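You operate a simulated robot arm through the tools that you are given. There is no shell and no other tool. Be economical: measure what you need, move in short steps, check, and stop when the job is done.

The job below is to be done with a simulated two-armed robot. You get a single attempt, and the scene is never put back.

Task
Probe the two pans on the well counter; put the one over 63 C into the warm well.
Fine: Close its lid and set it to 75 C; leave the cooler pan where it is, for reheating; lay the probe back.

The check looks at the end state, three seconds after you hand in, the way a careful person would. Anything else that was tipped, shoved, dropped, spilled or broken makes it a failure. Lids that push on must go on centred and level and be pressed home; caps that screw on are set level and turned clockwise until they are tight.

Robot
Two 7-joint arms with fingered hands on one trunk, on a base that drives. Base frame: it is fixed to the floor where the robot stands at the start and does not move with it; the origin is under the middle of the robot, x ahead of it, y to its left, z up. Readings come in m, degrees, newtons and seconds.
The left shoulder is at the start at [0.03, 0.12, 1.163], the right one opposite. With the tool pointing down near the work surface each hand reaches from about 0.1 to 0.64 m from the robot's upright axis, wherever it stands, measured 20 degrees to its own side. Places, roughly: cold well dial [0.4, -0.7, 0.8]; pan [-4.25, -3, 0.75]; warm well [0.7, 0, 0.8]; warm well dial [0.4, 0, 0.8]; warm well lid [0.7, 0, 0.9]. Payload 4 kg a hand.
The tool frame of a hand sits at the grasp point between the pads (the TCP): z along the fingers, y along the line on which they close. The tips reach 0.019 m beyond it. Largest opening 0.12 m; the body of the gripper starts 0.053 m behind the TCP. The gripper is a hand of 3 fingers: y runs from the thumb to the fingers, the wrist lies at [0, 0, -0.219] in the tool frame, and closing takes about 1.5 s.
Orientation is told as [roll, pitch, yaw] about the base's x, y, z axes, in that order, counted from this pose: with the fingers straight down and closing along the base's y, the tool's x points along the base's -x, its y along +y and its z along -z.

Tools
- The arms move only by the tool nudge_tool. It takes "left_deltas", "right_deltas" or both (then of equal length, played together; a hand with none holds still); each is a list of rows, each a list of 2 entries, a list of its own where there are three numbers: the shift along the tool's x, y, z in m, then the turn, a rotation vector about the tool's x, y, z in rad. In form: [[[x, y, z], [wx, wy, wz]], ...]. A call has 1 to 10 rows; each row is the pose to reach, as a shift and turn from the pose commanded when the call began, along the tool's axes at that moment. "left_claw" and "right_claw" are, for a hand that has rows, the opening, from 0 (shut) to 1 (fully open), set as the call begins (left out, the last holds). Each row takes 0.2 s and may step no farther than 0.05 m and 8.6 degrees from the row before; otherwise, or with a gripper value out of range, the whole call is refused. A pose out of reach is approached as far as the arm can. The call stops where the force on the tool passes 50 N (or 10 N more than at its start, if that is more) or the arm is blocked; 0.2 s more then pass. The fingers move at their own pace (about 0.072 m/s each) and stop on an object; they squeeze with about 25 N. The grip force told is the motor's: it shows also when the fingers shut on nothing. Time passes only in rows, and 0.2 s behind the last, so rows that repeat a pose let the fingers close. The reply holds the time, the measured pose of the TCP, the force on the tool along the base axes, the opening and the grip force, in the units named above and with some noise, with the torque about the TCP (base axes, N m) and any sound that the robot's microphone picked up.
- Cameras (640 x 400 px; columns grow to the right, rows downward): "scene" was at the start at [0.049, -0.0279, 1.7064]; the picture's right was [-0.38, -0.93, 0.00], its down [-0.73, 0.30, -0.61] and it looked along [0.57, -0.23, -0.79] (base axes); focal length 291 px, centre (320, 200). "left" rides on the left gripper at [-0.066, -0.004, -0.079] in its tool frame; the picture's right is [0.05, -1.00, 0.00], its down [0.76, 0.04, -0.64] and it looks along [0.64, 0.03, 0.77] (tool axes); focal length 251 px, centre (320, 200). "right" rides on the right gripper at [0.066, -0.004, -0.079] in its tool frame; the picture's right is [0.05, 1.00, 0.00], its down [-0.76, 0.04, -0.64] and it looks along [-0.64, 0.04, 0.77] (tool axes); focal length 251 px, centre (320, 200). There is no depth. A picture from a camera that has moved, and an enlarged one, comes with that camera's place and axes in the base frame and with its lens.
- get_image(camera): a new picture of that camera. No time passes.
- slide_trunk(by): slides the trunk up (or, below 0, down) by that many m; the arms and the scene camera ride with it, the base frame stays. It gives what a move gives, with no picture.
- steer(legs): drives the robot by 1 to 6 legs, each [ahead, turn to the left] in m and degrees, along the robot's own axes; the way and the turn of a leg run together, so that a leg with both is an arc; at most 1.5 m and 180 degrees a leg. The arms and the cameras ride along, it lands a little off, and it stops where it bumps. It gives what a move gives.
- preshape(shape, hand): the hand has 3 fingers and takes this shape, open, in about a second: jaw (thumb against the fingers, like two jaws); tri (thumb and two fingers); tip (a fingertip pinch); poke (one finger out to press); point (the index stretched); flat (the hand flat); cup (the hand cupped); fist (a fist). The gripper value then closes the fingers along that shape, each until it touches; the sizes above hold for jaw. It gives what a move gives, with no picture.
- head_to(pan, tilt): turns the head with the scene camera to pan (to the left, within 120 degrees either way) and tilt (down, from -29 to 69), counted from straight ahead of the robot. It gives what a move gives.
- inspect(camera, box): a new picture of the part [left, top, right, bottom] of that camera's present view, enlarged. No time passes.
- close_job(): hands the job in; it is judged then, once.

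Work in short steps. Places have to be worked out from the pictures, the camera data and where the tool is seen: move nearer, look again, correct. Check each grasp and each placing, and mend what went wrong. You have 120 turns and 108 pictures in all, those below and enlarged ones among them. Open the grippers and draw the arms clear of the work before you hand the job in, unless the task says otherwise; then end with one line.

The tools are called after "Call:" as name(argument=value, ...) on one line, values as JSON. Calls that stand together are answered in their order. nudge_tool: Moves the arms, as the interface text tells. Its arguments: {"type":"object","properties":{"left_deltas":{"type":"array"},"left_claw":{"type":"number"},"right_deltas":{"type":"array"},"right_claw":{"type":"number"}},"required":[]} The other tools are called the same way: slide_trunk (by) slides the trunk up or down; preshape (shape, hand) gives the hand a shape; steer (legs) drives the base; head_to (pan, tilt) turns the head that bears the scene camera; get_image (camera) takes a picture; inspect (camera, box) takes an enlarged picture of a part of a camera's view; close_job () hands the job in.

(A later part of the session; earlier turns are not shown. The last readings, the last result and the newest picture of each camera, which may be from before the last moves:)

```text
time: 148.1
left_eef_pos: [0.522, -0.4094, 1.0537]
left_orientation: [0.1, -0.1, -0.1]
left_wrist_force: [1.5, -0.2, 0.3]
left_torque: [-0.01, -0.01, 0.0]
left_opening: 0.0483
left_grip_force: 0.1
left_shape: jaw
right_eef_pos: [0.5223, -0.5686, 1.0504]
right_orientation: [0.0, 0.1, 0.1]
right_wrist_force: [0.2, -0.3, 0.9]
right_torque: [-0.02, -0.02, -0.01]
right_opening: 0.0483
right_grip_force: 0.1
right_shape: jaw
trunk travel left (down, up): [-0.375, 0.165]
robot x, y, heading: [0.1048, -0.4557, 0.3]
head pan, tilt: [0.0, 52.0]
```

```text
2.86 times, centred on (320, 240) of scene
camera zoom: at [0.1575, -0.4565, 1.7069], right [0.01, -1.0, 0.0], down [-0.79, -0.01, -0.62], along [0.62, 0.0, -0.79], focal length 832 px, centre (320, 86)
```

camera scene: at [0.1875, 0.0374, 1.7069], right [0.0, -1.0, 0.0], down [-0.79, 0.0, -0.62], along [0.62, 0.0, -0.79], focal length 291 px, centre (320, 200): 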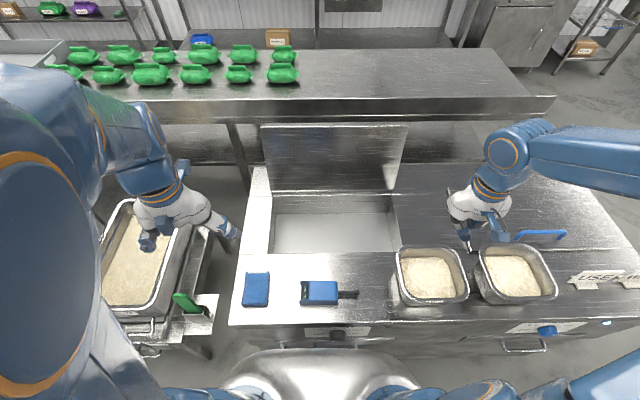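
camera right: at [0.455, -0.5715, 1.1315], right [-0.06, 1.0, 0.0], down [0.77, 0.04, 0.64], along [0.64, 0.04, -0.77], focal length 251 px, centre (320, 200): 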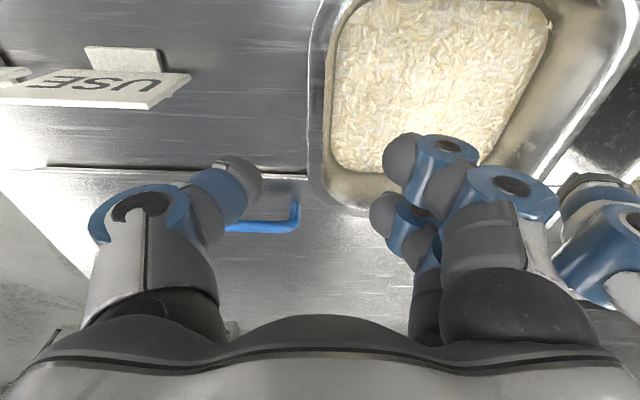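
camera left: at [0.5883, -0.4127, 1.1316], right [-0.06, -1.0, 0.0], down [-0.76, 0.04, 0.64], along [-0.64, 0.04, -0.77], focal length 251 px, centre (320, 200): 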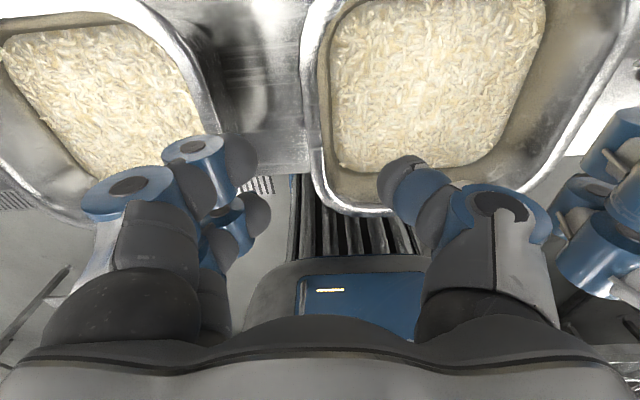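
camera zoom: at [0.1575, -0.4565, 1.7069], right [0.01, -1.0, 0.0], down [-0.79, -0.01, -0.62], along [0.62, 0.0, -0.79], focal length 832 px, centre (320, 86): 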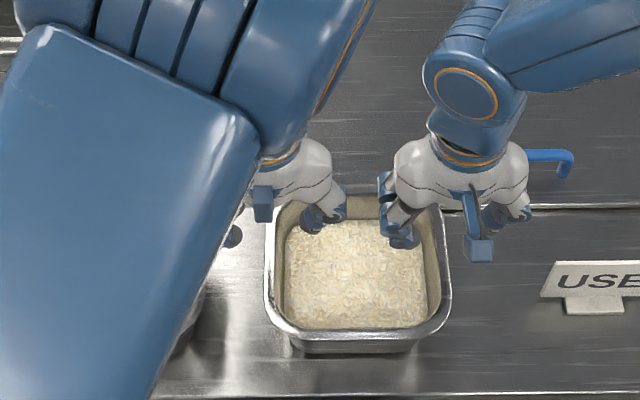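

Both rims lie between the fingers. I lower both hands to z≈0.966 with small rows.

Call:
nudge_tool(left_deltas=[[[0, 0.004, 0.03], [0, 0, 0]], [[0, 0.004, 0.05], [0, 0, 0]], [[0, 0.004, 0.065], [0, 0, 0]], [[0, 0.004, 0.077], [0, 0, 0]], [[0, 0.004, 0.0877], [0, 0, 0]]], right_deltas=[[[0, 0.001, 0.03], [0, 0, 0]], [[0, 0.001, 0.05], [0, 0, 0]], [[0, 0.001, 0.065], [0, 0, 0]], [[0, 0.001, 0.075], [0, 0, 0]], [[0, 0.001, 0.0844], [0, 0, 0]]])

Call:
get_image(camera="left")

Call:
get_image(camera="right")

```text
time: 149.3
left_eef_pos: [0.52, -0.4095, 0.9636]
left_orientation: [0.1, -0.1, -0.1]
left_wrist_force: [0.6, -3.9, 3.4]
left_torque: [0.31, 0.06, 0.01]
left_opening: 0.0478
left_grip_force: 0.1
left_shape: jaw
right_eef_pos: [0.5229, -0.5665, 0.9662]
right_orientation: [0.1, -0.1, 0.2]
right_wrist_force: [0.4, 0.3, 0.0]
right_torque: [-0.03, -0.01, 0.0]
right_opening: 0.0483
right_grip_force: 0.1
right_shape: jaw
trunk travel left (down, up): [-0.375, 0.165]
robot x, y, heading: [0.1018, -0.4602, 0.4]
head pan, tilt: [0.0, 52.0]
```

```text
31 pictures are left
camera left: at [0.5872, -0.4117, 1.0419], right [-0.06, -1.0, 0.0], down [-0.77, 0.04, 0.64], along [-0.64, 0.04, -0.77], focal length 251 px, centre (320, 200)
```

left: 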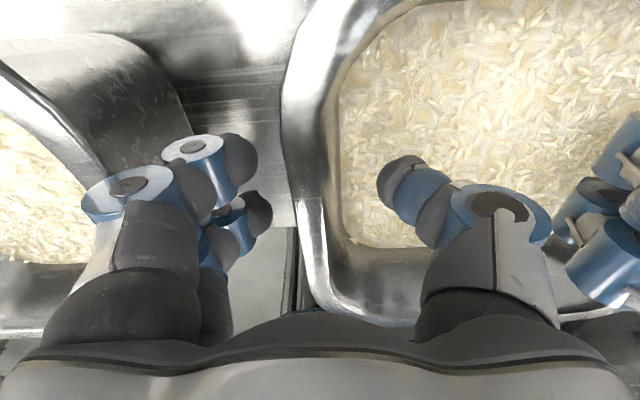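

```text
30 pictures are left
camera right: at [0.455, -0.5705, 1.0462], right [-0.06, 1.0, 0.0], down [0.76, 0.04, 0.64], along [0.64, 0.04, -0.77], focal length 251 px, centre (320, 200)
```

right: 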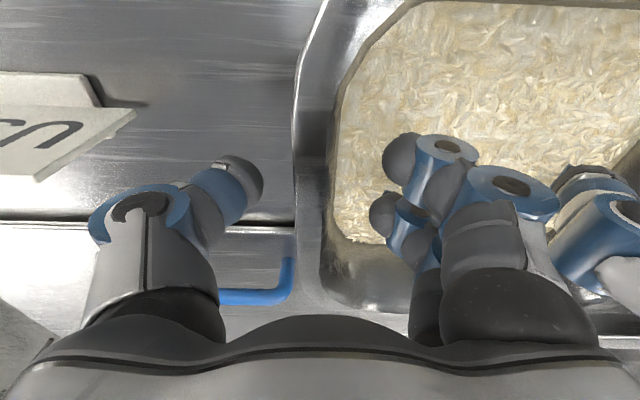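

Both hands straddle the rims; the left hand's outer fingers lightly brush something on the pan-1 side. I close both hands now.

Call:
nudge_tool(left_deltas=[[[0, 0, 0], [0, 0, 0]], [[0, 0, 0], [0, 0, 0]], [[0, 0, 0], [0, 0, 0]], [[0, 0, 0], [0, 0, 0]], [[0, 0, 0], [0, 0, 0]], [[0, 0, 0], [0, 0, 0]]], right_deltas=[[[0, 0, 0], [0, 0, 0]], [[0, 0, 0], [0, 0, 0]], [[0, 0, 0], [0, 0, 0]], [[0, 0, 0], [0, 0, 0]], [[0, 0, 0], [0, 0, 0]], [[0, 0, 0], [0, 0, 0]]], left_claw=0, right_claw=0)

Call:
nudge_tool(left_deltas=[[[0, 0, -0.01], [0, 0, 0]], [[0, 0, -0.02], [0, 0, 0]], [[0, 0, -0.03], [0, 0, 0]]], right_deltas=[[[0, 0, -0.01], [0, 0, 0]], [[0, 0, -0.02], [0, 0, 0]], [[0, 0, -0.03], [0, 0, 0]]])

Call:
get_image(camera="scene")

```text
time: 150.7
left_eef_pos: [0.5204, -0.4083, 0.9632]
left_orientation: [0.1, 0.0, -0.1]
left_wrist_force: [1.5, -8.2, -0.2]
left_torque: [-0.6, 0.13, 0.3]
left_opening: 0.0125
left_grip_force: 24.7
left_shape: jaw
right_eef_pos: [0.5231, -0.5663, 0.967]
right_orientation: [0.1, 0.1, 0.1]
right_wrist_force: [-3.2, 8.9, 0.3]
right_torque: [0.49, -0.07, -0.03]
right_opening: 0.0052
right_grip_force: 25.2
right_shape: jaw
trunk travel left (down, up): [-0.375, 0.165]
robot x, y, heading: [0.1014, -0.4584, 0.3]
head pan, tilt: [0.0, 52.0]
```

```text
time: 151.5
left_eef_pos: [0.5191, -0.409, 0.9929]
left_orientation: [0.1, 0.0, -0.2]
left_wrist_force: [1.5, -14.3, -6.5]
left_torque: [-0.48, 0.09, 0.28]
left_opening: 0.0124
left_grip_force: 25.0
left_shape: jaw
right_eef_pos: [0.5213, -0.5679, 0.9953]
right_orientation: [0.3, 0.1, 0.2]
right_wrist_force: [-1.5, 14.0, -6.2]
right_torque: [0.59, -0.1, 0.0]
right_opening: 0.0053
right_grip_force: 24.5
right_shape: jaw
trunk travel left (down, up): [-0.375, 0.165]
robot x, y, heading: [0.0997, -0.4612, 0.1]
head pan, tilt: [0.0, 52.0]
```

```text
29 pictures are left
camera scene: at [0.1575, -0.4573, 1.7068], right [0.01, -1.0, 0.0], down [-0.79, -0.01, -0.62], along [0.62, 0.0, -0.79], focal length 291 px, centre (320, 200)
```

scene: 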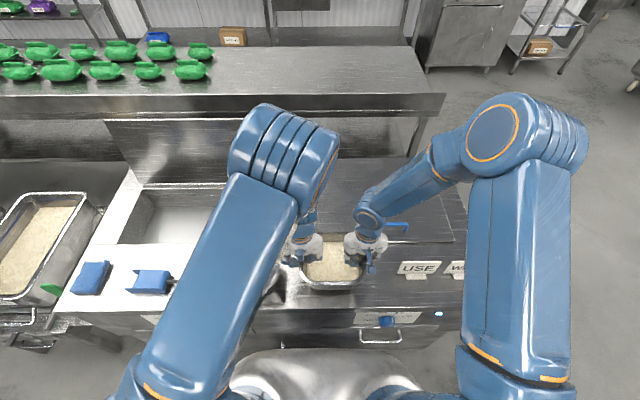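

The pan is lifted, with about 6 N on each hand (1.3 kg). I raise both hands together another 0.12 m.

Call:
nudge_tool(left_deltas=[[[0, -0.001, -0.02], [0, 0, 0]], [[0, -0.002, -0.04], [0, 0, 0]], [[0, -0.002, -0.06], [0, 0, 0]], [[0, -0.002, -0.08], [0, 0, 0]], [[0, -0.002, -0.1], [0, 0, 0]], [[0, -0.002, -0.12], [0, 0, 0]]], right_deltas=[[[0, 0.001, -0.02], [0, 0, 0]], [[0, 0.002, -0.04], [0, 0, 0]], [[0, 0.002, -0.06], [0, 0, 0]], [[0, 0.002, -0.08], [0, 0, 0]], [[0, 0.002, -0.1], [0, 0, 0]], [[0, 0.002, -0.12], [0, 0, 0]]])

Call:
get_image(camera="right")

```text
time: 152.9
left_eef_pos: [0.5204, -0.4088, 1.1123]
left_orientation: [0.2, 0.0, -0.1]
left_wrist_force: [2.4, -0.1, -6.5]
left_torque: [-0.51, 0.03, 0.36]
left_opening: 0.0117
left_grip_force: 25.5
left_shape: jaw
right_eef_pos: [0.52, -0.5655, 1.114]
right_orientation: [0.0, 0.1, 0.0]
right_wrist_force: [-2.4, -0.2, -4.9]
right_torque: [0.62, -0.05, -0.02]
right_opening: 0.0058
right_grip_force: 24.9
right_shape: jaw
trunk travel left (down, up): [-0.375, 0.165]
robot x, y, heading: [0.1044, -0.46, 0.8]
head pan, tilt: [0.0, 52.0]
```

```text
28 pictures are left
camera right: at [0.4533, -0.5679, 1.1946], right [-0.06, 1.0, 0.0], down [0.77, 0.04, 0.64], along [0.64, 0.04, -0.77], focal length 251 px, centre (320, 200)
```

right: 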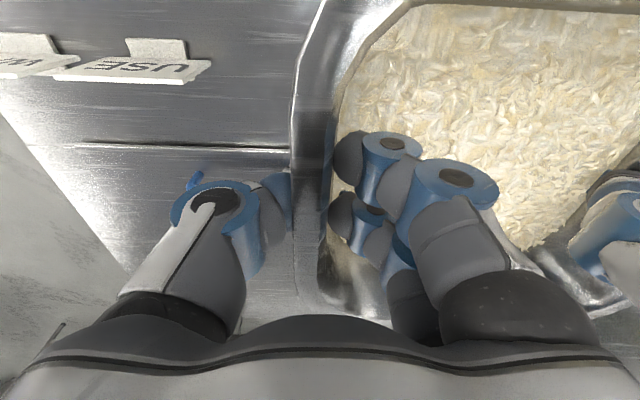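

The grip is good on both sides. I drive gently toward the warm well: back, turn left in small steps, and check the readings.

Call:
steer(legs=[[-0.35, -0.5], [0, 12], [0, 12], [0, 12]])

Call:
steer(legs=[[0, 12], [0, 12], [0, 10]])

Call:
get_image(camera="scene")

```text
time: 157.5
left_eef_pos: [0.0598, -0.1764, 1.1118]
left_orientation: [0.1, 0.0, 35.3]
left_wrist_force: [2.3, 1.1, -5.5]
left_torque: [-0.49, -0.29, 0.34]
left_opening: 0.0116
left_grip_force: 25.6
left_shape: jaw
right_eef_pos: [0.1516, -0.303, 1.1143]
right_orientation: [0.1, -0.1, 35.5]
right_wrist_force: [-2.6, -0.2, -4.7]
right_torque: [0.51, 0.31, -0.01]
right_opening: 0.0057
right_grip_force: 24.7
right_shape: jaw
trunk travel left (down, up): [-0.375, 0.165]
robot x, y, heading: [-0.2234, -0.4975, 35.9]
head pan, tilt: [0.0, 52.0]
```

```text
time: 160.1
left_eef_pos: [-0.1661, -0.0674, 1.1118]
left_orientation: [0.0, 0.1, 69.1]
left_wrist_force: [7.9, -0.8, -5.4]
left_torque: [-0.23, -0.49, 0.32]
left_opening: 0.0112
left_grip_force: 25.1
left_shape: jaw
right_eef_pos: [-0.0207, -0.1226, 1.1158]
right_orientation: [0.1, 0.1, 69.3]
right_wrist_force: [-9.1, 0.8, -7.2]
right_torque: [0.21, 0.36, 0.03]
right_opening: 0.0053
right_grip_force: 25.5
right_shape: jaw
trunk travel left (down, up): [-0.375, 0.165]
robot x, y, heading: [-0.1801, -0.5081, 69.8]
head pan, tilt: [0.0, 52.0]
```

```text
27 pictures are left
camera scene: at [-0.1642, -0.4552, 1.7069], right [0.94, -0.34, 0.0], down [-0.27, -0.74, -0.61], along [0.21, 0.58, -0.79], focal length 291 px, centre (320, 200)
```

scene: 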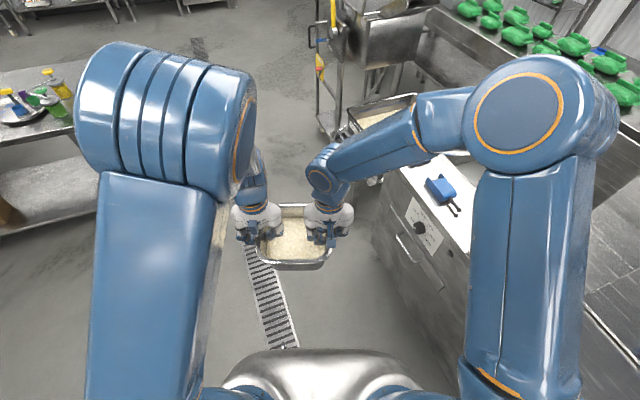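

The load is steady. I raise it 8 cm for clearance over the trolley, then go ahead and turn back.

Call:
nudge_tool(left_deltas=[[[0, 0, -0.02], [0, 0, 0]], [[0, 0, -0.04], [0, 0, 0]], [[0, 0, -0.06], [0, 0, 0]], [[0, 0, -0.08], [0, 0, 0]]], right_deltas=[[[0, 0, -0.02], [0, 0, 0]], [[0, 0, -0.04], [0, 0, 0]], [[0, 0, -0.06], [0, 0, 0]], [[0, 0, -0.08], [0, 0, 0]]])

Call:
steer(legs=[[0.25, 0], [0.22, 0], [0, -12], [0, -12]])

Call:
steer(legs=[[0, -12], [0, -12], [0, -12]])

```text
time: 161.1
left_eef_pos: [-0.1632, -0.0709, 1.1931]
left_orientation: [0.2, 0.0, 69.0]
left_wrist_force: [9.0, -1.7, -4.8]
left_torque: [-0.25, -0.46, 0.31]
left_opening: 0.0115
left_grip_force: 24.9
left_shape: jaw
right_eef_pos: [-0.0181, -0.1261, 1.1949]
right_orientation: [0.4, 0.0, 69.2]
right_wrist_force: [-8.9, 0.9, -6.3]
right_torque: [0.18, 0.47, 0.06]
right_opening: 0.0051
right_grip_force: 24.8
right_shape: jaw
trunk travel left (down, up): [-0.375, 0.165]
robot x, y, heading: [-0.1791, -0.5091, 69.8]
head pan, tilt: [0.0, 52.0]
```

```text
time: 165.8
left_eef_pos: [0.1753, 0.3306, 1.1928]
left_orientation: [0.2, 0.0, 45.2]
left_wrist_force: [9.6, -6.9, -5.8]
left_torque: [-0.4, -0.29, 0.31]
left_opening: 0.0118
left_grip_force: 24.8
left_shape: jaw
right_eef_pos: [0.288, 0.2209, 1.1934]
right_orientation: [0.1, 0.1, 45.4]
right_wrist_force: [-9.9, 6.3, -5.6]
right_torque: [0.42, 0.29, 0.06]
right_opening: 0.0051
right_grip_force: 25.1
right_shape: jaw
trunk travel left (down, up): [-0.375, 0.165]
robot x, y, heading: [-0.0377, -0.0419, 45.6]
head pan, tilt: [0.0, 52.0]
```

```text
time: 168.5
left_eef_pos: [0.3579, 0.1327, 1.1918]
left_orientation: [0.1, -0.1, 9.7]
left_wrist_force: [3.1, -11.0, -5.5]
left_torque: [-0.53, -0.01, 0.26]
left_opening: 0.0119
left_grip_force: 24.5
left_shape: jaw
right_eef_pos: [0.3851, -0.0188, 1.1944]
right_orientation: [0.1, 0.0, 9.9]
right_wrist_force: [-3.9, 9.8, -6.9]
right_torque: [0.47, -0.01, -0.04]
right_opening: 0.0055
right_grip_force: 24.6
right_shape: jaw
trunk travel left (down, up): [-0.375, 0.165]
robot x, y, heading: [-0.0422, 0.004, 10.2]
head pan, tilt: [0.0, 52.0]
```

Almost aligned. I finish the turn and drive ahead 0.18 m.

Call:
steer(legs=[[0, -10.2], [0.18, 0]])

Call:
get_image(camera="scene")

```text
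time: 170.7
left_eef_pos: [0.5608, 0.0544, 1.1923]
left_orientation: [0.1, 0.0, -1.3]
left_wrist_force: [1.2, -12.0, -5.7]
left_torque: [-0.55, 0.14, 0.24]
left_opening: 0.0117
left_grip_force: 25.0
left_shape: jaw
right_eef_pos: [0.5578, -0.1015, 1.1947]
right_orientation: [0.2, 0.1, -0.9]
right_wrist_force: [-1.8, 10.6, -6.1]
right_torque: [0.48, -0.11, 0.03]
right_opening: 0.0054
right_grip_force: 25.2
right_shape: jaw
trunk travel left (down, up): [-0.375, 0.165]
robot x, y, heading: [0.1428, 0.0048, -0.9]
head pan, tilt: [0.0, 52.0]
```

```text
26 pictures are left
camera scene: at [0.1972, 0.0043, 1.7068], right [-0.01, -1.0, 0.0], down [-0.79, 0.01, -0.61], along [0.61, -0.01, -0.79], focal length 291 px, centre (320, 200)
```

scene: 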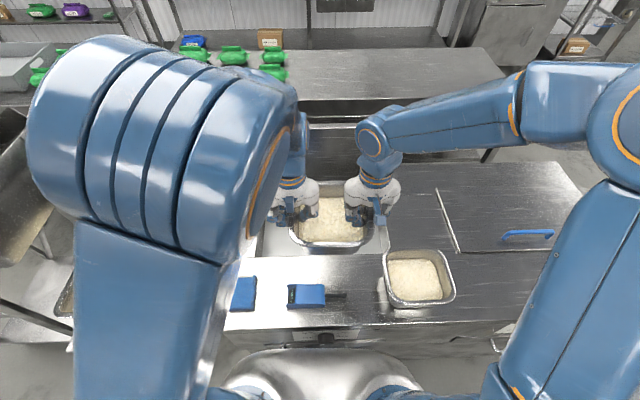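

I move the pan forward over the well, then lower to just above the counter level.

Call:
nudge_tool(left_deltas=[[[-0.025, 0, 0], [0, 0, 0]], [[-0.05, 0, 0], [0, 0, 0]], [[-0.075, 0, 0], [0, 0, 0]], [[-0.1, 0, 0.01], [0, 0, 0]], [[-0.11, 0, 0.04], [0, 0, 0]], [[-0.12, 0, 0.08], [0, 0, 0]], [[-0.135, 0, 0.12], [0, 0, 0]], [[-0.15, 0, 0.15], [0, 0, 0]], [[-0.165, 0, 0.165], [0, 0, 0]], [[-0.168, 0, 0.17], [0, 0, 0]]], right_deltas=[[[-0.025, 0, 0], [0, 0, 0]], [[-0.05, 0, 0], [0, 0, 0]], [[-0.075, 0, 0], [0, 0, 0]], [[-0.1, 0, 0.01], [0, 0, 0]], [[-0.11, 0, 0.04], [0, 0, 0]], [[-0.12, 0, 0.08], [0, 0, 0]], [[-0.135, 0, 0.12], [0, 0, 0]], [[-0.15, 0, 0.15], [0, 0, 0]], [[-0.165, 0, 0.165], [0, 0, 0]], [[-0.168, 0, 0.17], [0, 0, 0]]])

Call:
get_image(camera="right")

Call:
get_image(camera="left")

```text
time: 172.9
left_eef_pos: [0.7285, 0.0517, 1.022]
left_orientation: [-0.1, 0.0, -1.2]
left_wrist_force: [1.2, -5.9, -6.5]
left_torque: [-0.49, 0.09, 0.29]
left_opening: 0.0119
left_grip_force: 25.3
left_shape: jaw
right_eef_pos: [0.7267, -0.102, 1.0208]
right_orientation: [0.1, 0.1, -1.0]
right_wrist_force: [-1.0, 6.7, -4.9]
right_torque: [0.49, -0.05, -0.02]
right_opening: 0.0056
right_grip_force: 24.8
right_shape: jaw
trunk travel left (down, up): [-0.375, 0.165]
robot x, y, heading: [0.1405, 0.0034, -0.7]
head pan, tilt: [0.0, 52.0]
```

```text
25 pictures are left
camera right: at [0.6592, -0.1044, 1.1018], right [-0.04, 1.0, 0.0], down [0.77, 0.03, 0.64], along [0.64, 0.03, -0.77], focal length 251 px, centre (320, 200)
```

right: 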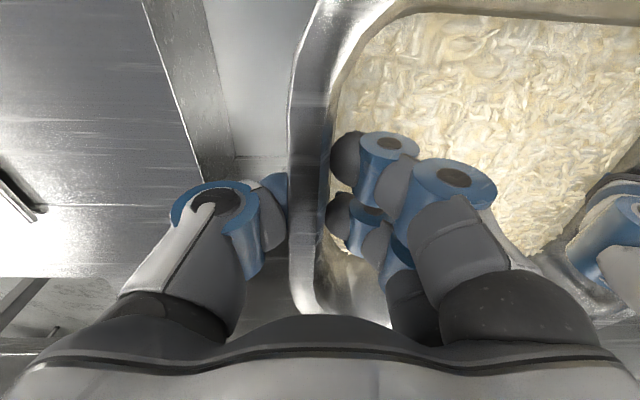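

```text
24 pictures are left
camera left: at [0.796, 0.0488, 1.0997], right [-0.07, -1.0, 0.0], down [-0.76, 0.06, 0.64], along [-0.64, 0.05, -0.77], focal length 251 px, centre (320, 200)
```

left: 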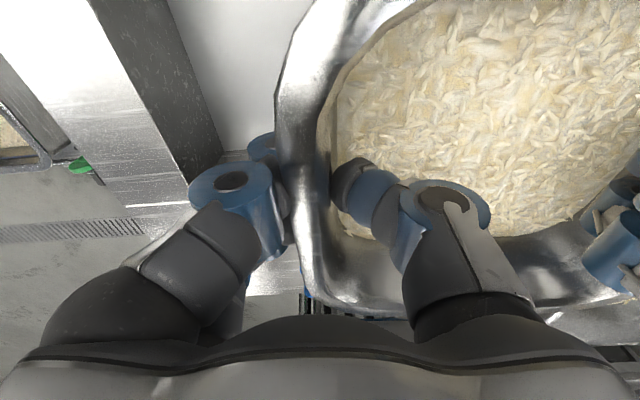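

The well spans x≈0.605–0.855 and the pan is centred at 0.727, clear all round. I lower it in small steps.

Call:
nudge_tool(left_deltas=[[[0, 0, 0.02], [0, 0, 0]], [[0, 0, 0.04], [0, 0, 0]], [[0, 0, 0.06], [0, 0, 0]], [[0, 0, 0.08], [0, 0, 0]], [[0, 0, 0.1], [0, 0, 0]], [[0, 0, 0.12], [0, 0, 0]], [[0, 0, 0.135], [0, 0, 0]], [[0, 0, 0.145], [0, 0, 0]]], right_deltas=[[[0, 0, 0.02], [0, 0, 0]], [[0, 0, 0.04], [0, 0, 0]], [[0, 0, 0.06], [0, 0, 0]], [[0, 0, 0.08], [0, 0, 0]], [[0, 0, 0.1], [0, 0, 0]], [[0, 0, 0.12], [0, 0, 0]], [[0, 0, 0.135], [0, 0, 0]], [[0, 0, 0.145], [0, 0, 0]]])

```text
time: 174.7
left_eef_pos: [0.7298, 0.0533, 0.8777]
left_orientation: [0.0, 0.0, -1.1]
left_wrist_force: [1.1, -5.4, -5.7]
left_torque: [-0.49, 0.07, 0.28]
left_opening: 0.0115
left_grip_force: 24.9
left_shape: jaw
right_eef_pos: [0.7237, -0.1023, 0.8763]
right_orientation: [0.2, 0.1, -0.9]
right_wrist_force: [-1.3, 4.8, -4.8]
right_torque: [0.6, -0.07, -0.01]
right_opening: 0.0053
right_grip_force: 25.1
right_shape: jaw
trunk travel left (down, up): [-0.375, 0.165]
robot x, y, heading: [0.1409, 0.0093, -0.6]
head pan, tilt: [0.0, 52.0]
```

Call:
nudge_tool(left_deltas=[[[0, 0, 0.004], [0, 0, 0]], [[0, 0, 0.008], [0, 0, 0]], [[0, 0, 0.011], [0, 0, 0]], [[0, 0, 0.014], [0, 0, 0]]], right_deltas=[[[0, 0, 0.004], [0, 0, 0]], [[0, 0, 0.008], [0, 0, 0]], [[0, 0, 0.011], [0, 0, 0]], [[0, 0, 0.014], [0, 0, 0]]])

```text
time: 175.7
left_eef_pos: [0.7287, 0.052, 0.8629]
left_orientation: [0.0, 0.0, -1.1]
left_wrist_force: [2.1, -1.3, -4.7]
left_torque: [-0.57, 0.13, 0.38]
left_opening: 0.0116
left_grip_force: 25.7
left_shape: jaw
right_eef_pos: [0.7263, -0.1024, 0.8644]
right_orientation: [0.1, 0.1, -0.8]
right_wrist_force: [-2.7, 0.9, -6.4]
right_torque: [0.52, -0.06, 0.01]
right_opening: 0.0056
right_grip_force: 24.8
right_shape: jaw
trunk travel left (down, up): [-0.375, 0.165]
robot x, y, heading: [0.1398, 0.0067, -0.7]
head pan, tilt: [0.0, 52.0]
```

The weight is still on the hands. I continue slowly until it sets down.

Call:
nudge_tool(left_deltas=[[[0, 0, 0.003], [0, 0, 0]], [[0, 0, 0.006], [0, 0, 0]], [[0, 0, 0.009], [0, 0, 0]], [[0, 0, 0.012], [0, 0, 0]]], right_deltas=[[[0, 0, 0.003], [0, 0, 0]], [[0, 0, 0.006], [0, 0, 0]], [[0, 0, 0.009], [0, 0, 0]], [[0, 0, 0.012], [0, 0, 0]]])

Call:
get_image(camera="left")

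```text
time: 176.7
left_eef_pos: [0.7278, 0.0513, 0.8514]
left_orientation: [0.0, -0.1, -1.2]
left_wrist_force: [2.9, -3.2, -2.4]
left_torque: [-0.56, 0.1, 0.33]
left_opening: 0.0118
left_grip_force: 24.9
left_shape: jaw
right_eef_pos: [0.7242, -0.1024, 0.8527]
right_orientation: [0.2, 0.2, -0.9]
right_wrist_force: [-2.1, 2.6, -4.9]
right_torque: [0.51, -0.03, -0.02]
right_opening: 0.0056
right_grip_force: 24.9
right_shape: jaw
trunk travel left (down, up): [-0.375, 0.165]
robot x, y, heading: [0.1394, 0.0044, -0.8]
head pan, tilt: [0.0, 52.0]
```

```text
23 pictures are left
camera left: at [0.7948, 0.049, 0.93], right [-0.07, -1.0, 0.0], down [-0.76, 0.06, 0.64], along [-0.64, 0.05, -0.77], focal length 251 px, centre (320, 200)
```

left: 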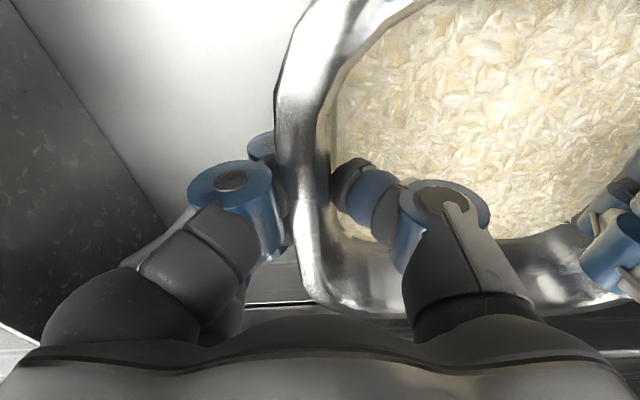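

The left load is falling but contact is not full. I continue down.

Call:
nudge_tool(left_deltas=[[[0, 0, 0.003], [0, 0, 0]], [[0, 0, 0.006], [0, 0, 0]], [[0, 0, 0.009], [0, 0, 0]], [[0, 0, 0.012], [0, 0, 0]], [[0, 0, 0.015], [0, 0, 0]]], right_deltas=[[[0, 0, 0.003], [0, 0, 0]], [[0, 0, 0.006], [0, 0, 0]], [[0, 0, 0.009], [0, 0, 0]], [[0, 0, 0.012], [0, 0, 0]], [[0, 0, 0.015], [0, 0, 0]]])

```text
time: 177.9
left_eef_pos: [0.7279, 0.0521, 0.8454]
left_orientation: [-0.2, -0.8, -1.2]
left_wrist_force: [13.8, -11.3, 31.5]
left_torque: [-0.86, 0.07, 0.48]
left_opening: 0.0139
left_grip_force: 25.2
left_shape: jaw
right_eef_pos: [0.7248, -0.1004, 0.8439]
right_orientation: [0.4, -0.6, -0.9]
right_wrist_force: [1.4, 10.4, 38.4]
right_torque: [0.48, 0.17, -0.14]
right_opening: 0.0082
right_grip_force: 25.1
right_shape: jaw
trunk travel left (down, up): [-0.375, 0.165]
robot x, y, heading: [0.1405, 0.0065, -1.0]
head pan, tilt: [0.0, 52.0]
```

It is seated: the upward force is now 31–38 N. I ease off, open both hands and rise straight up.

Call:
nudge_tool(left_deltas=[[[0, 0, -0.009], [0, 0, 0]], [[0, 0, -0.009], [0, 0, 0]]], right_deltas=[[[0, 0, -0.009], [0, 0, 0]], [[0, 0, -0.009], [0, 0, 0]]])

Call:
nudge_tool(left_deltas=[[[0, 0, 0], [0, 0, 0]], [[0, 0, 0], [0, 0, 0]], [[0, 0, 0], [0, 0, 0]], [[0, 0, 0], [0, 0, 0]]], right_deltas=[[[0, 0, 0], [0, 0, 0]], [[0, 0, 0], [0, 0, 0]], [[0, 0, 0], [0, 0, 0]], [[0, 0, 0], [0, 0, 0]]], left_claw=0.4, right_claw=0.4)

Call:
nudge_tool(left_deltas=[[[0, 0, -0.02], [0, 0, 0]], [[0, 0, -0.05], [0, 0, 0]], [[0, 0, -0.09], [0, 0, 0]], [[0, 0, -0.13], [0, 0, 0]], [[0.03, 0, -0.16], [0, 0, 0]], [[0.07, 0.01, -0.19], [0, 0, 0]], [[0.11, 0.03, -0.21], [0, 0, 0]]], right_deltas=[[[0, 0, -0.02], [0, 0, 0]], [[0, 0, -0.05], [0, 0, 0]], [[0, 0, -0.09], [0, 0, 0]], [[0, 0, -0.13], [0, 0, 0]], [[0.03, 0, -0.16], [0, 0, 0]], [[0.07, -0.01, -0.19], [0, 0, 0]], [[0.11, -0.03, -0.21], [0, 0, 0]]])

Call:
get_image(camera="scene")

```text
time: 178.5
left_eef_pos: [0.7262, 0.0525, 0.8448]
left_orientation: [0.1, 0.1, -1.2]
left_wrist_force: [5.4, -12.4, 15.4]
left_torque: [-0.65, 0.11, 0.38]
left_opening: 0.0131
left_grip_force: 25.3
left_shape: jaw
right_eef_pos: [0.7213, -0.1019, 0.8454]
right_orientation: [0.1, 0.3, -0.9]
right_wrist_force: [1.7, 11.6, 4.4]
right_torque: [0.37, 0.07, -0.07]
right_opening: 0.0067
right_grip_force: 24.7
right_shape: jaw
trunk travel left (down, up): [-0.375, 0.165]
robot x, y, heading: [0.1452, 0.0114, -0.7]
head pan, tilt: [0.0, 52.0]
```

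```text
time: 179.5
left_eef_pos: [0.728, 0.0523, 0.8452]
left_orientation: [0.0, -0.1, -1.2]
left_wrist_force: [-0.1, -0.7, 0.0]
left_torque: [-0.02, -0.01, 0.0]
left_opening: 0.0478
left_grip_force: 0.0
left_shape: jaw
right_eef_pos: [0.7242, -0.102, 0.847]
right_orientation: [0.2, 0.1, -0.9]
right_wrist_force: [0.2, 0.3, -0.4]
right_torque: [0.03, -0.01, 0.01]
right_opening: 0.0474
right_grip_force: 0.0
right_shape: jaw
trunk travel left (down, up): [-0.375, 0.165]
robot x, y, heading: [0.1426, 0.0079, -0.7]
head pan, tilt: [0.0, 52.0]
```

```text
refused: row 6 steps farther than a row can; nothing moved
```

```text
22 pictures are left
camera scene: at [0.1964, 0.0059, 1.7069], right [-0.01, -1.0, 0.0], down [-0.79, 0.01, -0.62], along [0.62, -0.01, -0.79], focal length 291 px, centre (320, 200)
```

scene: 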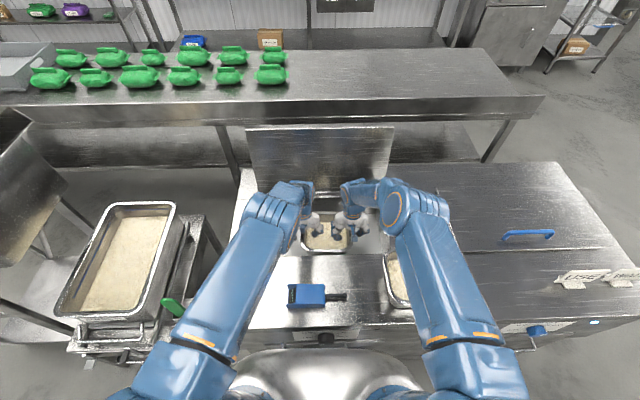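

The hands are free and the pan is in the well. I rise in smaller steps and then back off.

Call:
nudge_tool(left_deltas=[[[0, 0, -0.02], [0, 0, 0]], [[0, 0, -0.05], [0, 0, 0]], [[0, 0, -0.09], [0, 0, 0]], [[0, 0, -0.13], [0, 0, 0]], [[0.02, 0, -0.16], [0, 0, 0]], [[0.05, 0.01, -0.18], [0, 0, 0]], [[0.085, 0.03, -0.2], [0, 0, 0]], [[0.12, 0.06, -0.21], [0, 0, 0]], [[0.15, 0.09, -0.22], [0, 0, 0]], [[0.18, 0.12, -0.23], [0, 0, 0]]], right_deltas=[[[0, 0, -0.02], [0, 0, 0]], [[0, 0, -0.05], [0, 0, 0]], [[0, 0, -0.09], [0, 0, 0]], [[0, 0, -0.13], [0, 0, 0]], [[0.02, 0, -0.16], [0, 0, 0]], [[0.05, -0.01, -0.18], [0, 0, 0]], [[0.085, -0.03, -0.2], [0, 0, 0]], [[0.12, -0.06, -0.21], [0, 0, 0]], [[0.15, -0.09, -0.22], [0, 0, 0]], [[0.18, -0.12, -0.23], [0, 0, 0]]])

Call:
get_image(camera="scene")

```text
time: 181.7
left_eef_pos: [0.5471, 0.176, 1.0772]
left_orientation: [0.0, -0.2, -1.1]
left_wrist_force: [0.3, 0.2, 0.9]
left_torque: [-0.01, -0.01, 0.01]
left_opening: 0.0478
left_grip_force: 0.1
left_shape: jaw
right_eef_pos: [0.544, -0.2191, 1.0773]
right_orientation: [0.2, -0.2, -0.8]
right_wrist_force: [0.5, 0.3, 0.9]
right_torque: [0.01, -0.01, 0.02]
right_opening: 0.0478
right_grip_force: 0.1
right_shape: jaw
trunk travel left (down, up): [-0.375, 0.165]
robot x, y, heading: [0.1447, 0.0073, -0.6]
head pan, tilt: [0.0, 52.0]
```

```text
21 pictures are left
camera scene: at [0.1926, 0.0061, 1.707], right [-0.01, -1.0, 0.0], down [-0.79, 0.01, -0.62], along [0.62, -0.01, -0.79], focal length 291 px, centre (320, 200)
```

scene: 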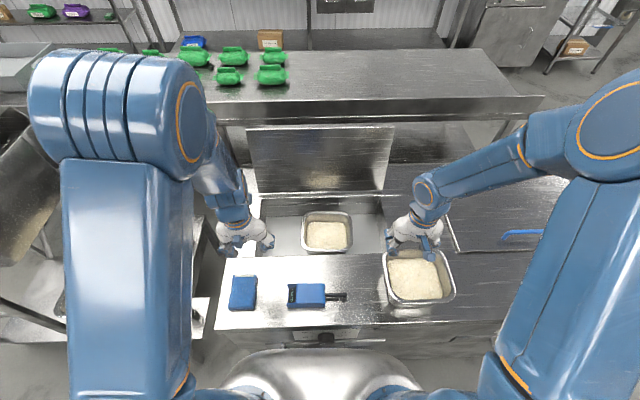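

The pan sits level in the well. Now I close the lid: I raise the trunk for reach, turn the right hand to point forward (to catch the lid) and the left hand to yaw 90° (to hook its top edge).

Call:
slide_trunk(by=0.16)

Call:
nudge_tool(right_deltas=[[[0, 0, 0.01], [0.003, -0.129, -0.065]], [[0, 0, 0.02], [0.006, -0.258, -0.13]], [[0, 0, 0.03], [0.008, -0.387, -0.195]], [[0, 0, 0.04], [0.011, -0.516, -0.26]], [[0, 0, 0.05], [0.014, -0.645, -0.325]], [[-0.01, 0, 0.06], [0.017, -0.774, -0.39]], [[-0.02, 0, 0.07], [0.02, -0.903, -0.455]], [[-0.03, 0.01, 0.08], [0.022, -1.032, -0.52]], [[-0.04, 0.02, 0.09], [0.025, -1.161, -0.585]], [[-0.05, 0.03, 0.1], [0.028, -1.29, -0.65]]], left_deltas=[[[0, 0, 0], [0, 0, -0.149]], [[0, 0, 0], [0, 0, -0.298]], [[0, 0, 0], [0, 0, -0.447]], [[0, 0, 0], [0, 0, -0.596]], [[0, 0, 0], [0, 0, -0.745]], [[0, 0, 0], [0, 0, -0.894]], [[0, 0, 0], [0, 0, -1.043]], [[0, 0, 0], [0, 0, -1.192]], [[0, 0, 0], [0, 0, -1.341]], [[0, 0, 0], [0, 0, -1.49]]], right_claw=0)

Call:
get_image(camera="scene")

```text
time: 183.6
left_eef_pos: [0.5496, 0.1744, 1.2355]
left_orientation: [0.0, -0.1, -1.2]
left_wrist_force: [-0.7, -0.5, -0.2]
left_torque: [0.01, -0.03, -0.03]
left_opening: 0.0477
left_grip_force: 0.1
left_shape: jaw
right_eef_pos: [0.5469, -0.2186, 1.2349]
right_orientation: [0.3, 0.2, -0.9]
right_wrist_force: [0.6, -0.3, 0.4]
right_torque: [0.0, -0.02, -0.01]
right_opening: 0.0475
right_grip_force: 0.1
right_shape: jaw
trunk travel left (down, up): [-0.535, 0.005]
robot x, y, heading: [0.1413, 0.0064, -0.8]
head pan, tilt: [0.0, 52.0]
```

```text
time: 185.8
left_eef_pos: [0.5508, 0.1746, 1.2349]
left_orientation: [-0.1, -0.2, 84.3]
left_wrist_force: [0.4, 0.4, -0.2]
left_torque: [-0.04, 0.01, 0.01]
left_opening: 0.0474
left_grip_force: 0.0
left_shape: jaw
right_eef_pos: [0.5987, -0.1905, 1.1348]
right_orientation: [-50.8, -61.6, 73.9]
right_wrist_force: [0.1, -0.6, -0.3]
right_torque: [0.02, 0.05, 0.0]
right_opening: 0.0001
right_grip_force: 24.7
right_shape: jaw
trunk travel left (down, up): [-0.535, 0.005]
robot x, y, heading: [0.1442, 0.0098, -0.5]
head pan, tilt: [0.0, 52.0]
```

```text
20 pictures are left
camera scene: at [0.1967, 0.0051, 1.8669], right [-0.01, -1.0, 0.0], down [-0.79, 0.01, -0.62], along [0.61, -0.01, -0.79], focal length 291 px, centre (320, 200)
```

scene: 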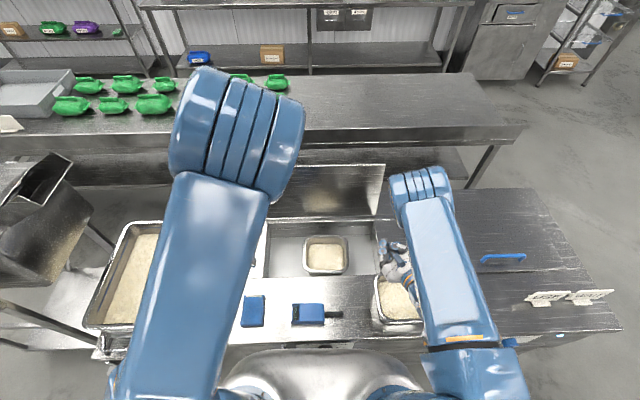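

Both orientations are reached. I place the right hand as a catch just in front of the lid and finish the left hand's turn.

Call:
nudge_tool(right_deltas=[[[0.0077, -0.0039, 0.0403], [0, 0, 0]], [[0.0153, -0.0077, 0.0805], [0, 0, 0]], [[0.023, -0.0116, 0.1208], [0, 0, 0]], [[0.0306, -0.0155, 0.1611], [0, 0, 0]], [[0.0383, -0.0193, 0.2013], [0, 0, 0]], [[0.0459, -0.0232, 0.2416], [0, 0, 0]]], left_deltas=[[[0.005, -0.012, -0.011], [0, 0, -0.02]], [[0.01, -0.024, -0.022], [0, 0, -0.04]], [[0.015, -0.036, -0.033], [0, 0, -0.06]], [[0.02, -0.048, -0.044], [0, 0, -0.08]], [[0.025, -0.06, -0.055], [0, 0, -0.1]], [[0.028, -0.073, -0.065], [0, 0, -0.1]]])

Call:
nudge_tool(left_deltas=[[[0, -0.03, 0], [0.13, 0, 0]], [[0, -0.06, 0], [0.26, 0, 0]], [[0, -0.09, 0], [0.39, 0, 0]], [[0, -0.12, 0], [0.5, 0, 0]]])

Call:
get_image(camera="left")

```text
time: 187.2
left_eef_pos: [0.6196, 0.1406, 1.2992]
left_orientation: [0.0, 0.0, 90.1]
left_wrist_force: [0.9, 0.0, 0.8]
left_torque: [-0.01, -0.02, 0.0]
left_opening: 0.0475
left_grip_force: 0.1
left_shape: jaw
right_eef_pos: [0.8221, -0.1495, 1.028]
right_orientation: [-50.3, -61.6, 73.4]
right_wrist_force: [-0.9, 0.7, 0.0]
right_torque: [0.02, 0.01, 0.01]
right_opening: 0.0
right_grip_force: 25.0
right_shape: jaw
trunk travel left (down, up): [-0.535, 0.005]
robot x, y, heading: [0.1383, 0.0089, -1.1]
head pan, tilt: [0.0, 52.0]
```

```text
time: 188.2
left_eef_pos: [0.7414, 0.139, 1.3003]
left_orientation: [-28.8, 0.0, 89.8]
left_wrist_force: [-0.5, -0.3, 0.0]
left_torque: [-0.03, 0.03, 0.0]
left_opening: 0.0477
left_grip_force: 0.0
left_shape: jaw
right_eef_pos: [0.8233, -0.1496, 1.0293]
right_orientation: [-50.4, -61.5, 73.6]
right_wrist_force: [-0.2, -0.4, 0.0]
right_torque: [0.01, 0.0, 0.0]
right_opening: 0.0
right_grip_force: 25.4
right_shape: jaw
trunk travel left (down, up): [-0.535, 0.005]
robot x, y, heading: [0.1405, 0.0083, -0.8]
head pan, tilt: [0.0, 52.0]
```

```text
19 pictures are left
camera left: at [0.7079, 0.2072, 1.37], right [0.88, -0.06, 0.48], down [-0.35, -0.76, 0.54], along [0.34, -0.64, -0.69], focal length 251 px, centre (320, 200)
```

left: 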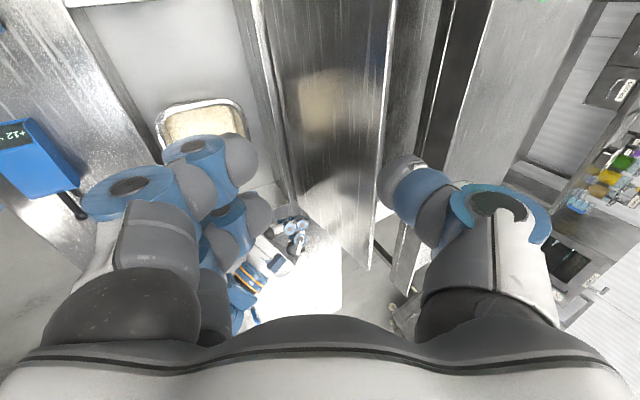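

The lid's top edge is at about x 0.905, z 1.15. I need more pitch to reach behind it, so I try 45° and open the hand wider.

Call:
nudge_tool(left_deltas=[[[0, 0, 0], [0.13, 0, 0]], [[0, 0, 0], [0.28, 0, 0]], [[0, 0, 0], [0.4, 0, 0]], [[0, 0, 0], [0.4, 0, 0]]], left_claw=0.7)

```text
time: 189.2
left_eef_pos: [0.7399, 0.1415, 1.3006]
left_orientation: [-51.8, 0.2, 89.9]
left_wrist_force: [0.5, 1.2, 0.4]
left_torque: [0.0, 0.02, -0.02]
left_opening: 0.0836
left_grip_force: 0.1
left_shape: jaw
right_eef_pos: [0.8218, -0.148, 1.0309]
right_orientation: [-50.6, -61.5, 73.8]
right_wrist_force: [0.4, 0.4, -0.5]
right_torque: [0.01, -0.03, -0.04]
right_opening: 0.0001
right_grip_force: 24.7
right_shape: jaw
trunk travel left (down, up): [-0.535, 0.005]
robot x, y, heading: [0.1406, 0.0043, -0.7]
head pan, tilt: [0.0, 52.0]
```

52° works. I open fully, pass over the top edge, then lower so the rear finger sits behind the lid.

Call:
nudge_tool(left_deltas=[[[0, 0.0031, 0.0414], [0, 0, 0]], [[0, 0.0062, 0.0827], [0, 0, 0]], [[0, 0.0093, 0.1241], [0, 0, 0]], [[0, 0.0124, 0.1654], [0, 0, 0]], [[0, 0.0155, 0.2068], [0, 0, 0]]], left_claw=1)

Call:
get_image(camera="left")

```text
time: 190.4
left_eef_pos: [0.8944, 0.1392, 1.1596]
left_orientation: [-51.6, 0.0, 90.0]
left_wrist_force: [0.7, 0.3, 0.2]
left_torque: [-0.01, -0.01, 0.0]
left_opening: 0.1199
left_grip_force: 0.1
left_shape: jaw
right_eef_pos: [0.8237, -0.1498, 1.0301]
right_orientation: [-50.4, -61.7, 73.6]
right_wrist_force: [1.3, -1.0, 0.0]
right_torque: [0.03, -0.01, 0.01]
right_opening: 0.0
right_grip_force: 25.0
right_shape: jaw
trunk travel left (down, up): [-0.535, 0.005]
robot x, y, heading: [0.1416, 0.0067, -0.7]
head pan, tilt: [0.0, 52.0]
```

```text
18 pictures are left
camera left: at [0.836, 0.2065, 1.2107], right [0.62, -0.05, 0.78], down [-0.53, -0.76, 0.37], along [0.58, -0.64, -0.5], focal length 251 px, centre (320, 200)
```

left: 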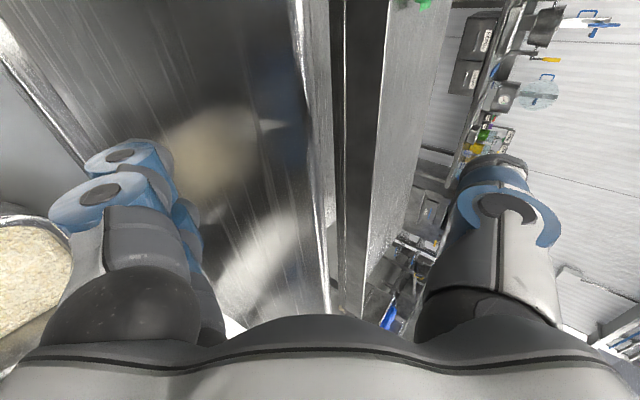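

The lid edge runs between the front fingers and the rear thumb. I lower 7 cm, then pull back toward the robot.

Call:
nudge_tool(left_deltas=[[[0, 0.0183, 0.0144], [0, 0, 0]], [[0, 0.0367, 0.0289], [0, 0, 0]], [[0, 0.055, 0.0433], [0, 0, 0]]])

Call:
nudge_tool(left_deltas=[[[0, 0.0124, -0.0157], [0, 0, 0]], [[0, 0.0247, -0.0314], [0, 0, 0]], [[0, 0.0371, -0.0472], [0, 0, 0]], [[0, 0.0433, -0.055], [0, 0, 0]]])

Call:
get_image(camera="scene")

```text
time: 191.2
left_eef_pos: [0.8953, 0.1408, 1.0982]
left_orientation: [-52.4, -0.2, 90.1]
left_wrist_force: [4.5, -1.4, 28.6]
left_torque: [-0.02, -0.04, 0.01]
left_opening: 0.1195
left_grip_force: 0.0
left_shape: jaw
right_eef_pos: [0.8187, -0.1507, 1.0315]
right_orientation: [-50.9, -61.6, 73.9]
right_wrist_force: [-0.3, 1.3, 0.5]
right_torque: [0.02, -0.01, -0.02]
right_opening: 0.0
right_grip_force: 24.7
right_shape: jaw
trunk travel left (down, up): [-0.535, 0.005]
robot x, y, heading: [0.1432, 0.0066, -0.9]
head pan, tilt: [0.0, 52.0]
```

```text
time: 192.2
left_eef_pos: [0.8197, 0.14, 1.094]
left_orientation: [-51.9, 0.1, 89.9]
left_wrist_force: [-1.2, -3.6, 30.4]
left_torque: [0.2, -0.66, -0.06]
left_opening: 0.1191
left_grip_force: 0.0
left_shape: jaw
right_eef_pos: [0.818, -0.1507, 1.0334]
right_orientation: [-50.9, -61.6, 74.0]
right_wrist_force: [0.4, 0.3, 0.0]
right_torque: [-0.03, -0.02, -0.02]
right_opening: 0.0003
right_grip_force: 25.1
right_shape: jaw
trunk travel left (down, up): [-0.535, 0.005]
robot x, y, heading: [0.1379, 0.0082, -0.6]
head pan, tilt: [0.0, 52.0]
```

```text
17 pictures are left
camera scene: at [0.1903, 0.0041, 1.8671], right [-0.01, -1.0, 0.0], down [-0.79, 0.01, -0.62], along [0.62, -0.01, -0.79], focal length 291 px, centre (320, 200)
```

scene: 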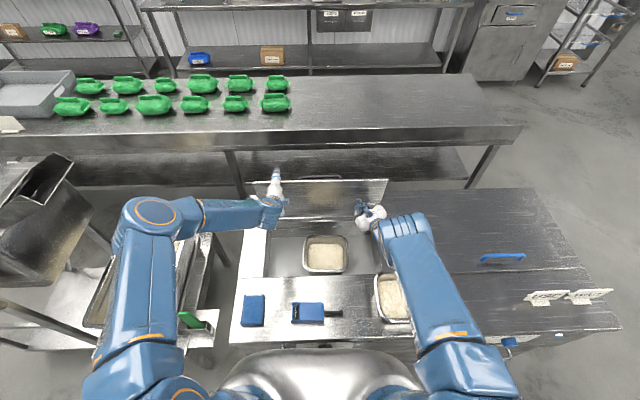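

The lid is tipping forward with the left hand. I pull a little more, easing upward, until it meets the right hand.

Call:
nudge_tool(left_deltas=[[[0, 0.0043, -0.0136], [0, 0, 0]], [[0, 0.0086, -0.0271], [0, 0, 0]], [[0, 0.0129, -0.0407], [0, 0, 0]]])

Call:
get_image(camera="left")

Call:
get_image(camera="right")

```text
time: 193.0
left_eef_pos: [0.7789, 0.1415, 1.1036]
left_orientation: [-51.6, 0.0, 90.1]
left_wrist_force: [1.2, 0.9, 1.9]
left_torque: [-0.02, -0.03, 0.07]
left_opening: 0.12
left_grip_force: 0.0
left_shape: jaw
right_eef_pos: [0.8198, -0.1496, 1.0288]
right_orientation: [-50.4, -61.5, 73.5]
right_wrist_force: [-10.0, 0.3, -2.1]
right_torque: [-0.03, -0.16, 0.12]
right_opening: 0.0001
right_grip_force: 25.0
right_shape: jaw
trunk travel left (down, up): [-0.535, 0.005]
robot x, y, heading: [0.1361, 0.006, -0.6]
head pan, tilt: [0.0, 52.0]
```

```text
16 pictures are left
camera left: at [0.7206, 0.2091, 1.1544], right [0.62, -0.05, 0.78], down [-0.53, -0.76, 0.37], along [0.58, -0.64, -0.5], focal length 251 px, centre (320, 200)
```

left: 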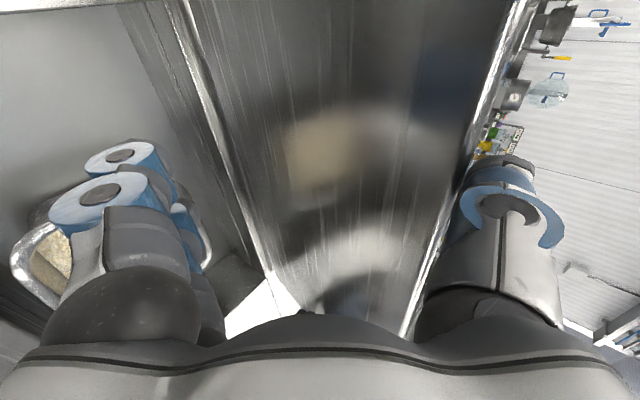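

```text
15 pictures are left
camera right: at [0.7406, -0.2077, 0.9972], right [-0.43, 0.8, -0.41], down [-0.49, 0.18, 0.85], along [0.76, 0.57, 0.32], focal length 251 px, centre (320, 200)
```

right: 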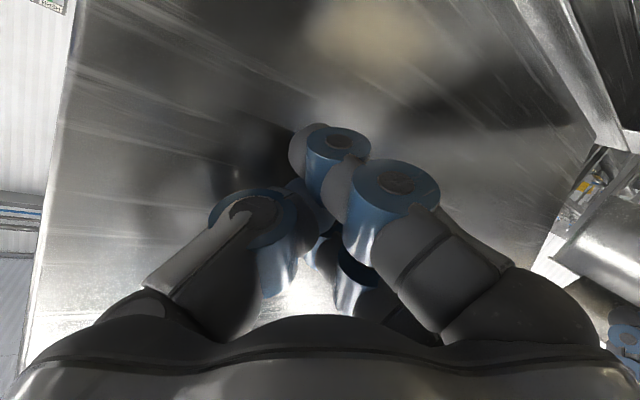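

The lid now rests on the right fingertips (10 N, about 75°). I raise the left hand clear, then lower the lid to about 50° by drawing the right hand back and down.

Call:
nudge_tool(left_deltas=[[[0, -0.03, -0.024], [0, 0, 0]], [[0, -0.06, -0.048], [0, 0, 0]], [[0, -0.094, -0.074], [0, 0, 0]], [[0, -0.094, -0.11], [-0.13, 0, 0]], [[0, -0.094, -0.14], [-0.26, 0, 0]], [[0, -0.094, -0.17], [-0.39, 0, 0]], [[0, -0.094, -0.19], [-0.48, 0, 0]]])

Call:
nudge_tool(right_deltas=[[[0.0095, 0.0093, -0.0098], [0, 0, 0]], [[0.019, 0.0186, -0.0197], [0, 0, 0]], [[0.0284, 0.0279, -0.0295], [0, 0, 0]], [[0.0379, 0.0372, -0.0394], [0, 0, 0]], [[0.0474, 0.0465, -0.0492], [0, 0, 0]]])

Call:
get_image(camera="left")

```text
time: 194.6
left_eef_pos: [0.6901, 0.1393, 1.2978]
left_orientation: [-24.1, -0.2, 89.8]
left_wrist_force: [-0.5, 0.4, 0.1]
left_torque: [0.03, -0.01, 0.02]
left_opening: 0.1201
left_grip_force: 0.1
left_shape: jaw
right_eef_pos: [0.8217, -0.1497, 1.0311]
right_orientation: [-50.7, -61.6, 73.9]
right_wrist_force: [-4.9, -0.7, -1.6]
right_torque: [-0.01, -0.06, 0.05]
right_opening: 0.0
right_grip_force: 24.9
right_shape: jaw
trunk travel left (down, up): [-0.535, 0.005]
robot x, y, heading: [0.1425, 0.0097, -0.7]
head pan, tilt: [0.0, 52.0]
```

```text
time: 195.8
left_eef_pos: [0.6905, 0.14, 1.2963]
left_orientation: [-24.1, 0.1, 89.8]
left_wrist_force: [-0.7, 0.4, 0.6]
left_torque: [0.01, 0.02, 0.01]
left_opening: 0.1199
left_grip_force: 0.1
left_shape: jaw
right_eef_pos: [0.7496, -0.1501, 0.9858]
right_orientation: [-50.5, -61.6, 73.6]
right_wrist_force: [-0.1, 0.9, -0.1]
right_torque: [0.01, -0.03, 0.01]
right_opening: 0.0
right_grip_force: 24.9
right_shape: jaw
trunk travel left (down, up): [-0.535, 0.005]
robot x, y, heading: [0.1424, 0.0048, -0.8]
head pan, tilt: [0.0, 52.0]
```

```text
14 pictures are left
camera left: at [0.6628, 0.2075, 1.3689], right [0.91, -0.06, 0.41], down [-0.3, -0.76, 0.57], along [0.28, -0.64, -0.71], focal length 251 px, centre (320, 200)
```

left: 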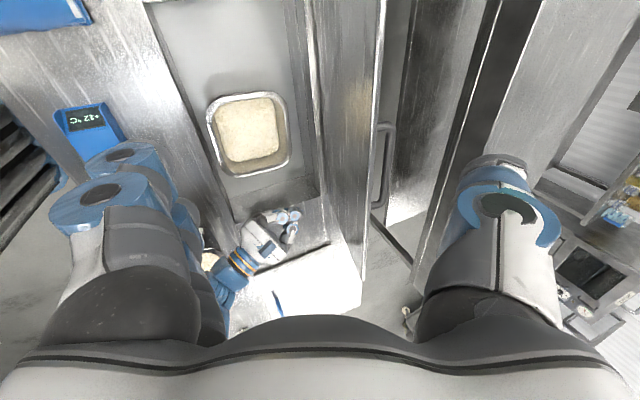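

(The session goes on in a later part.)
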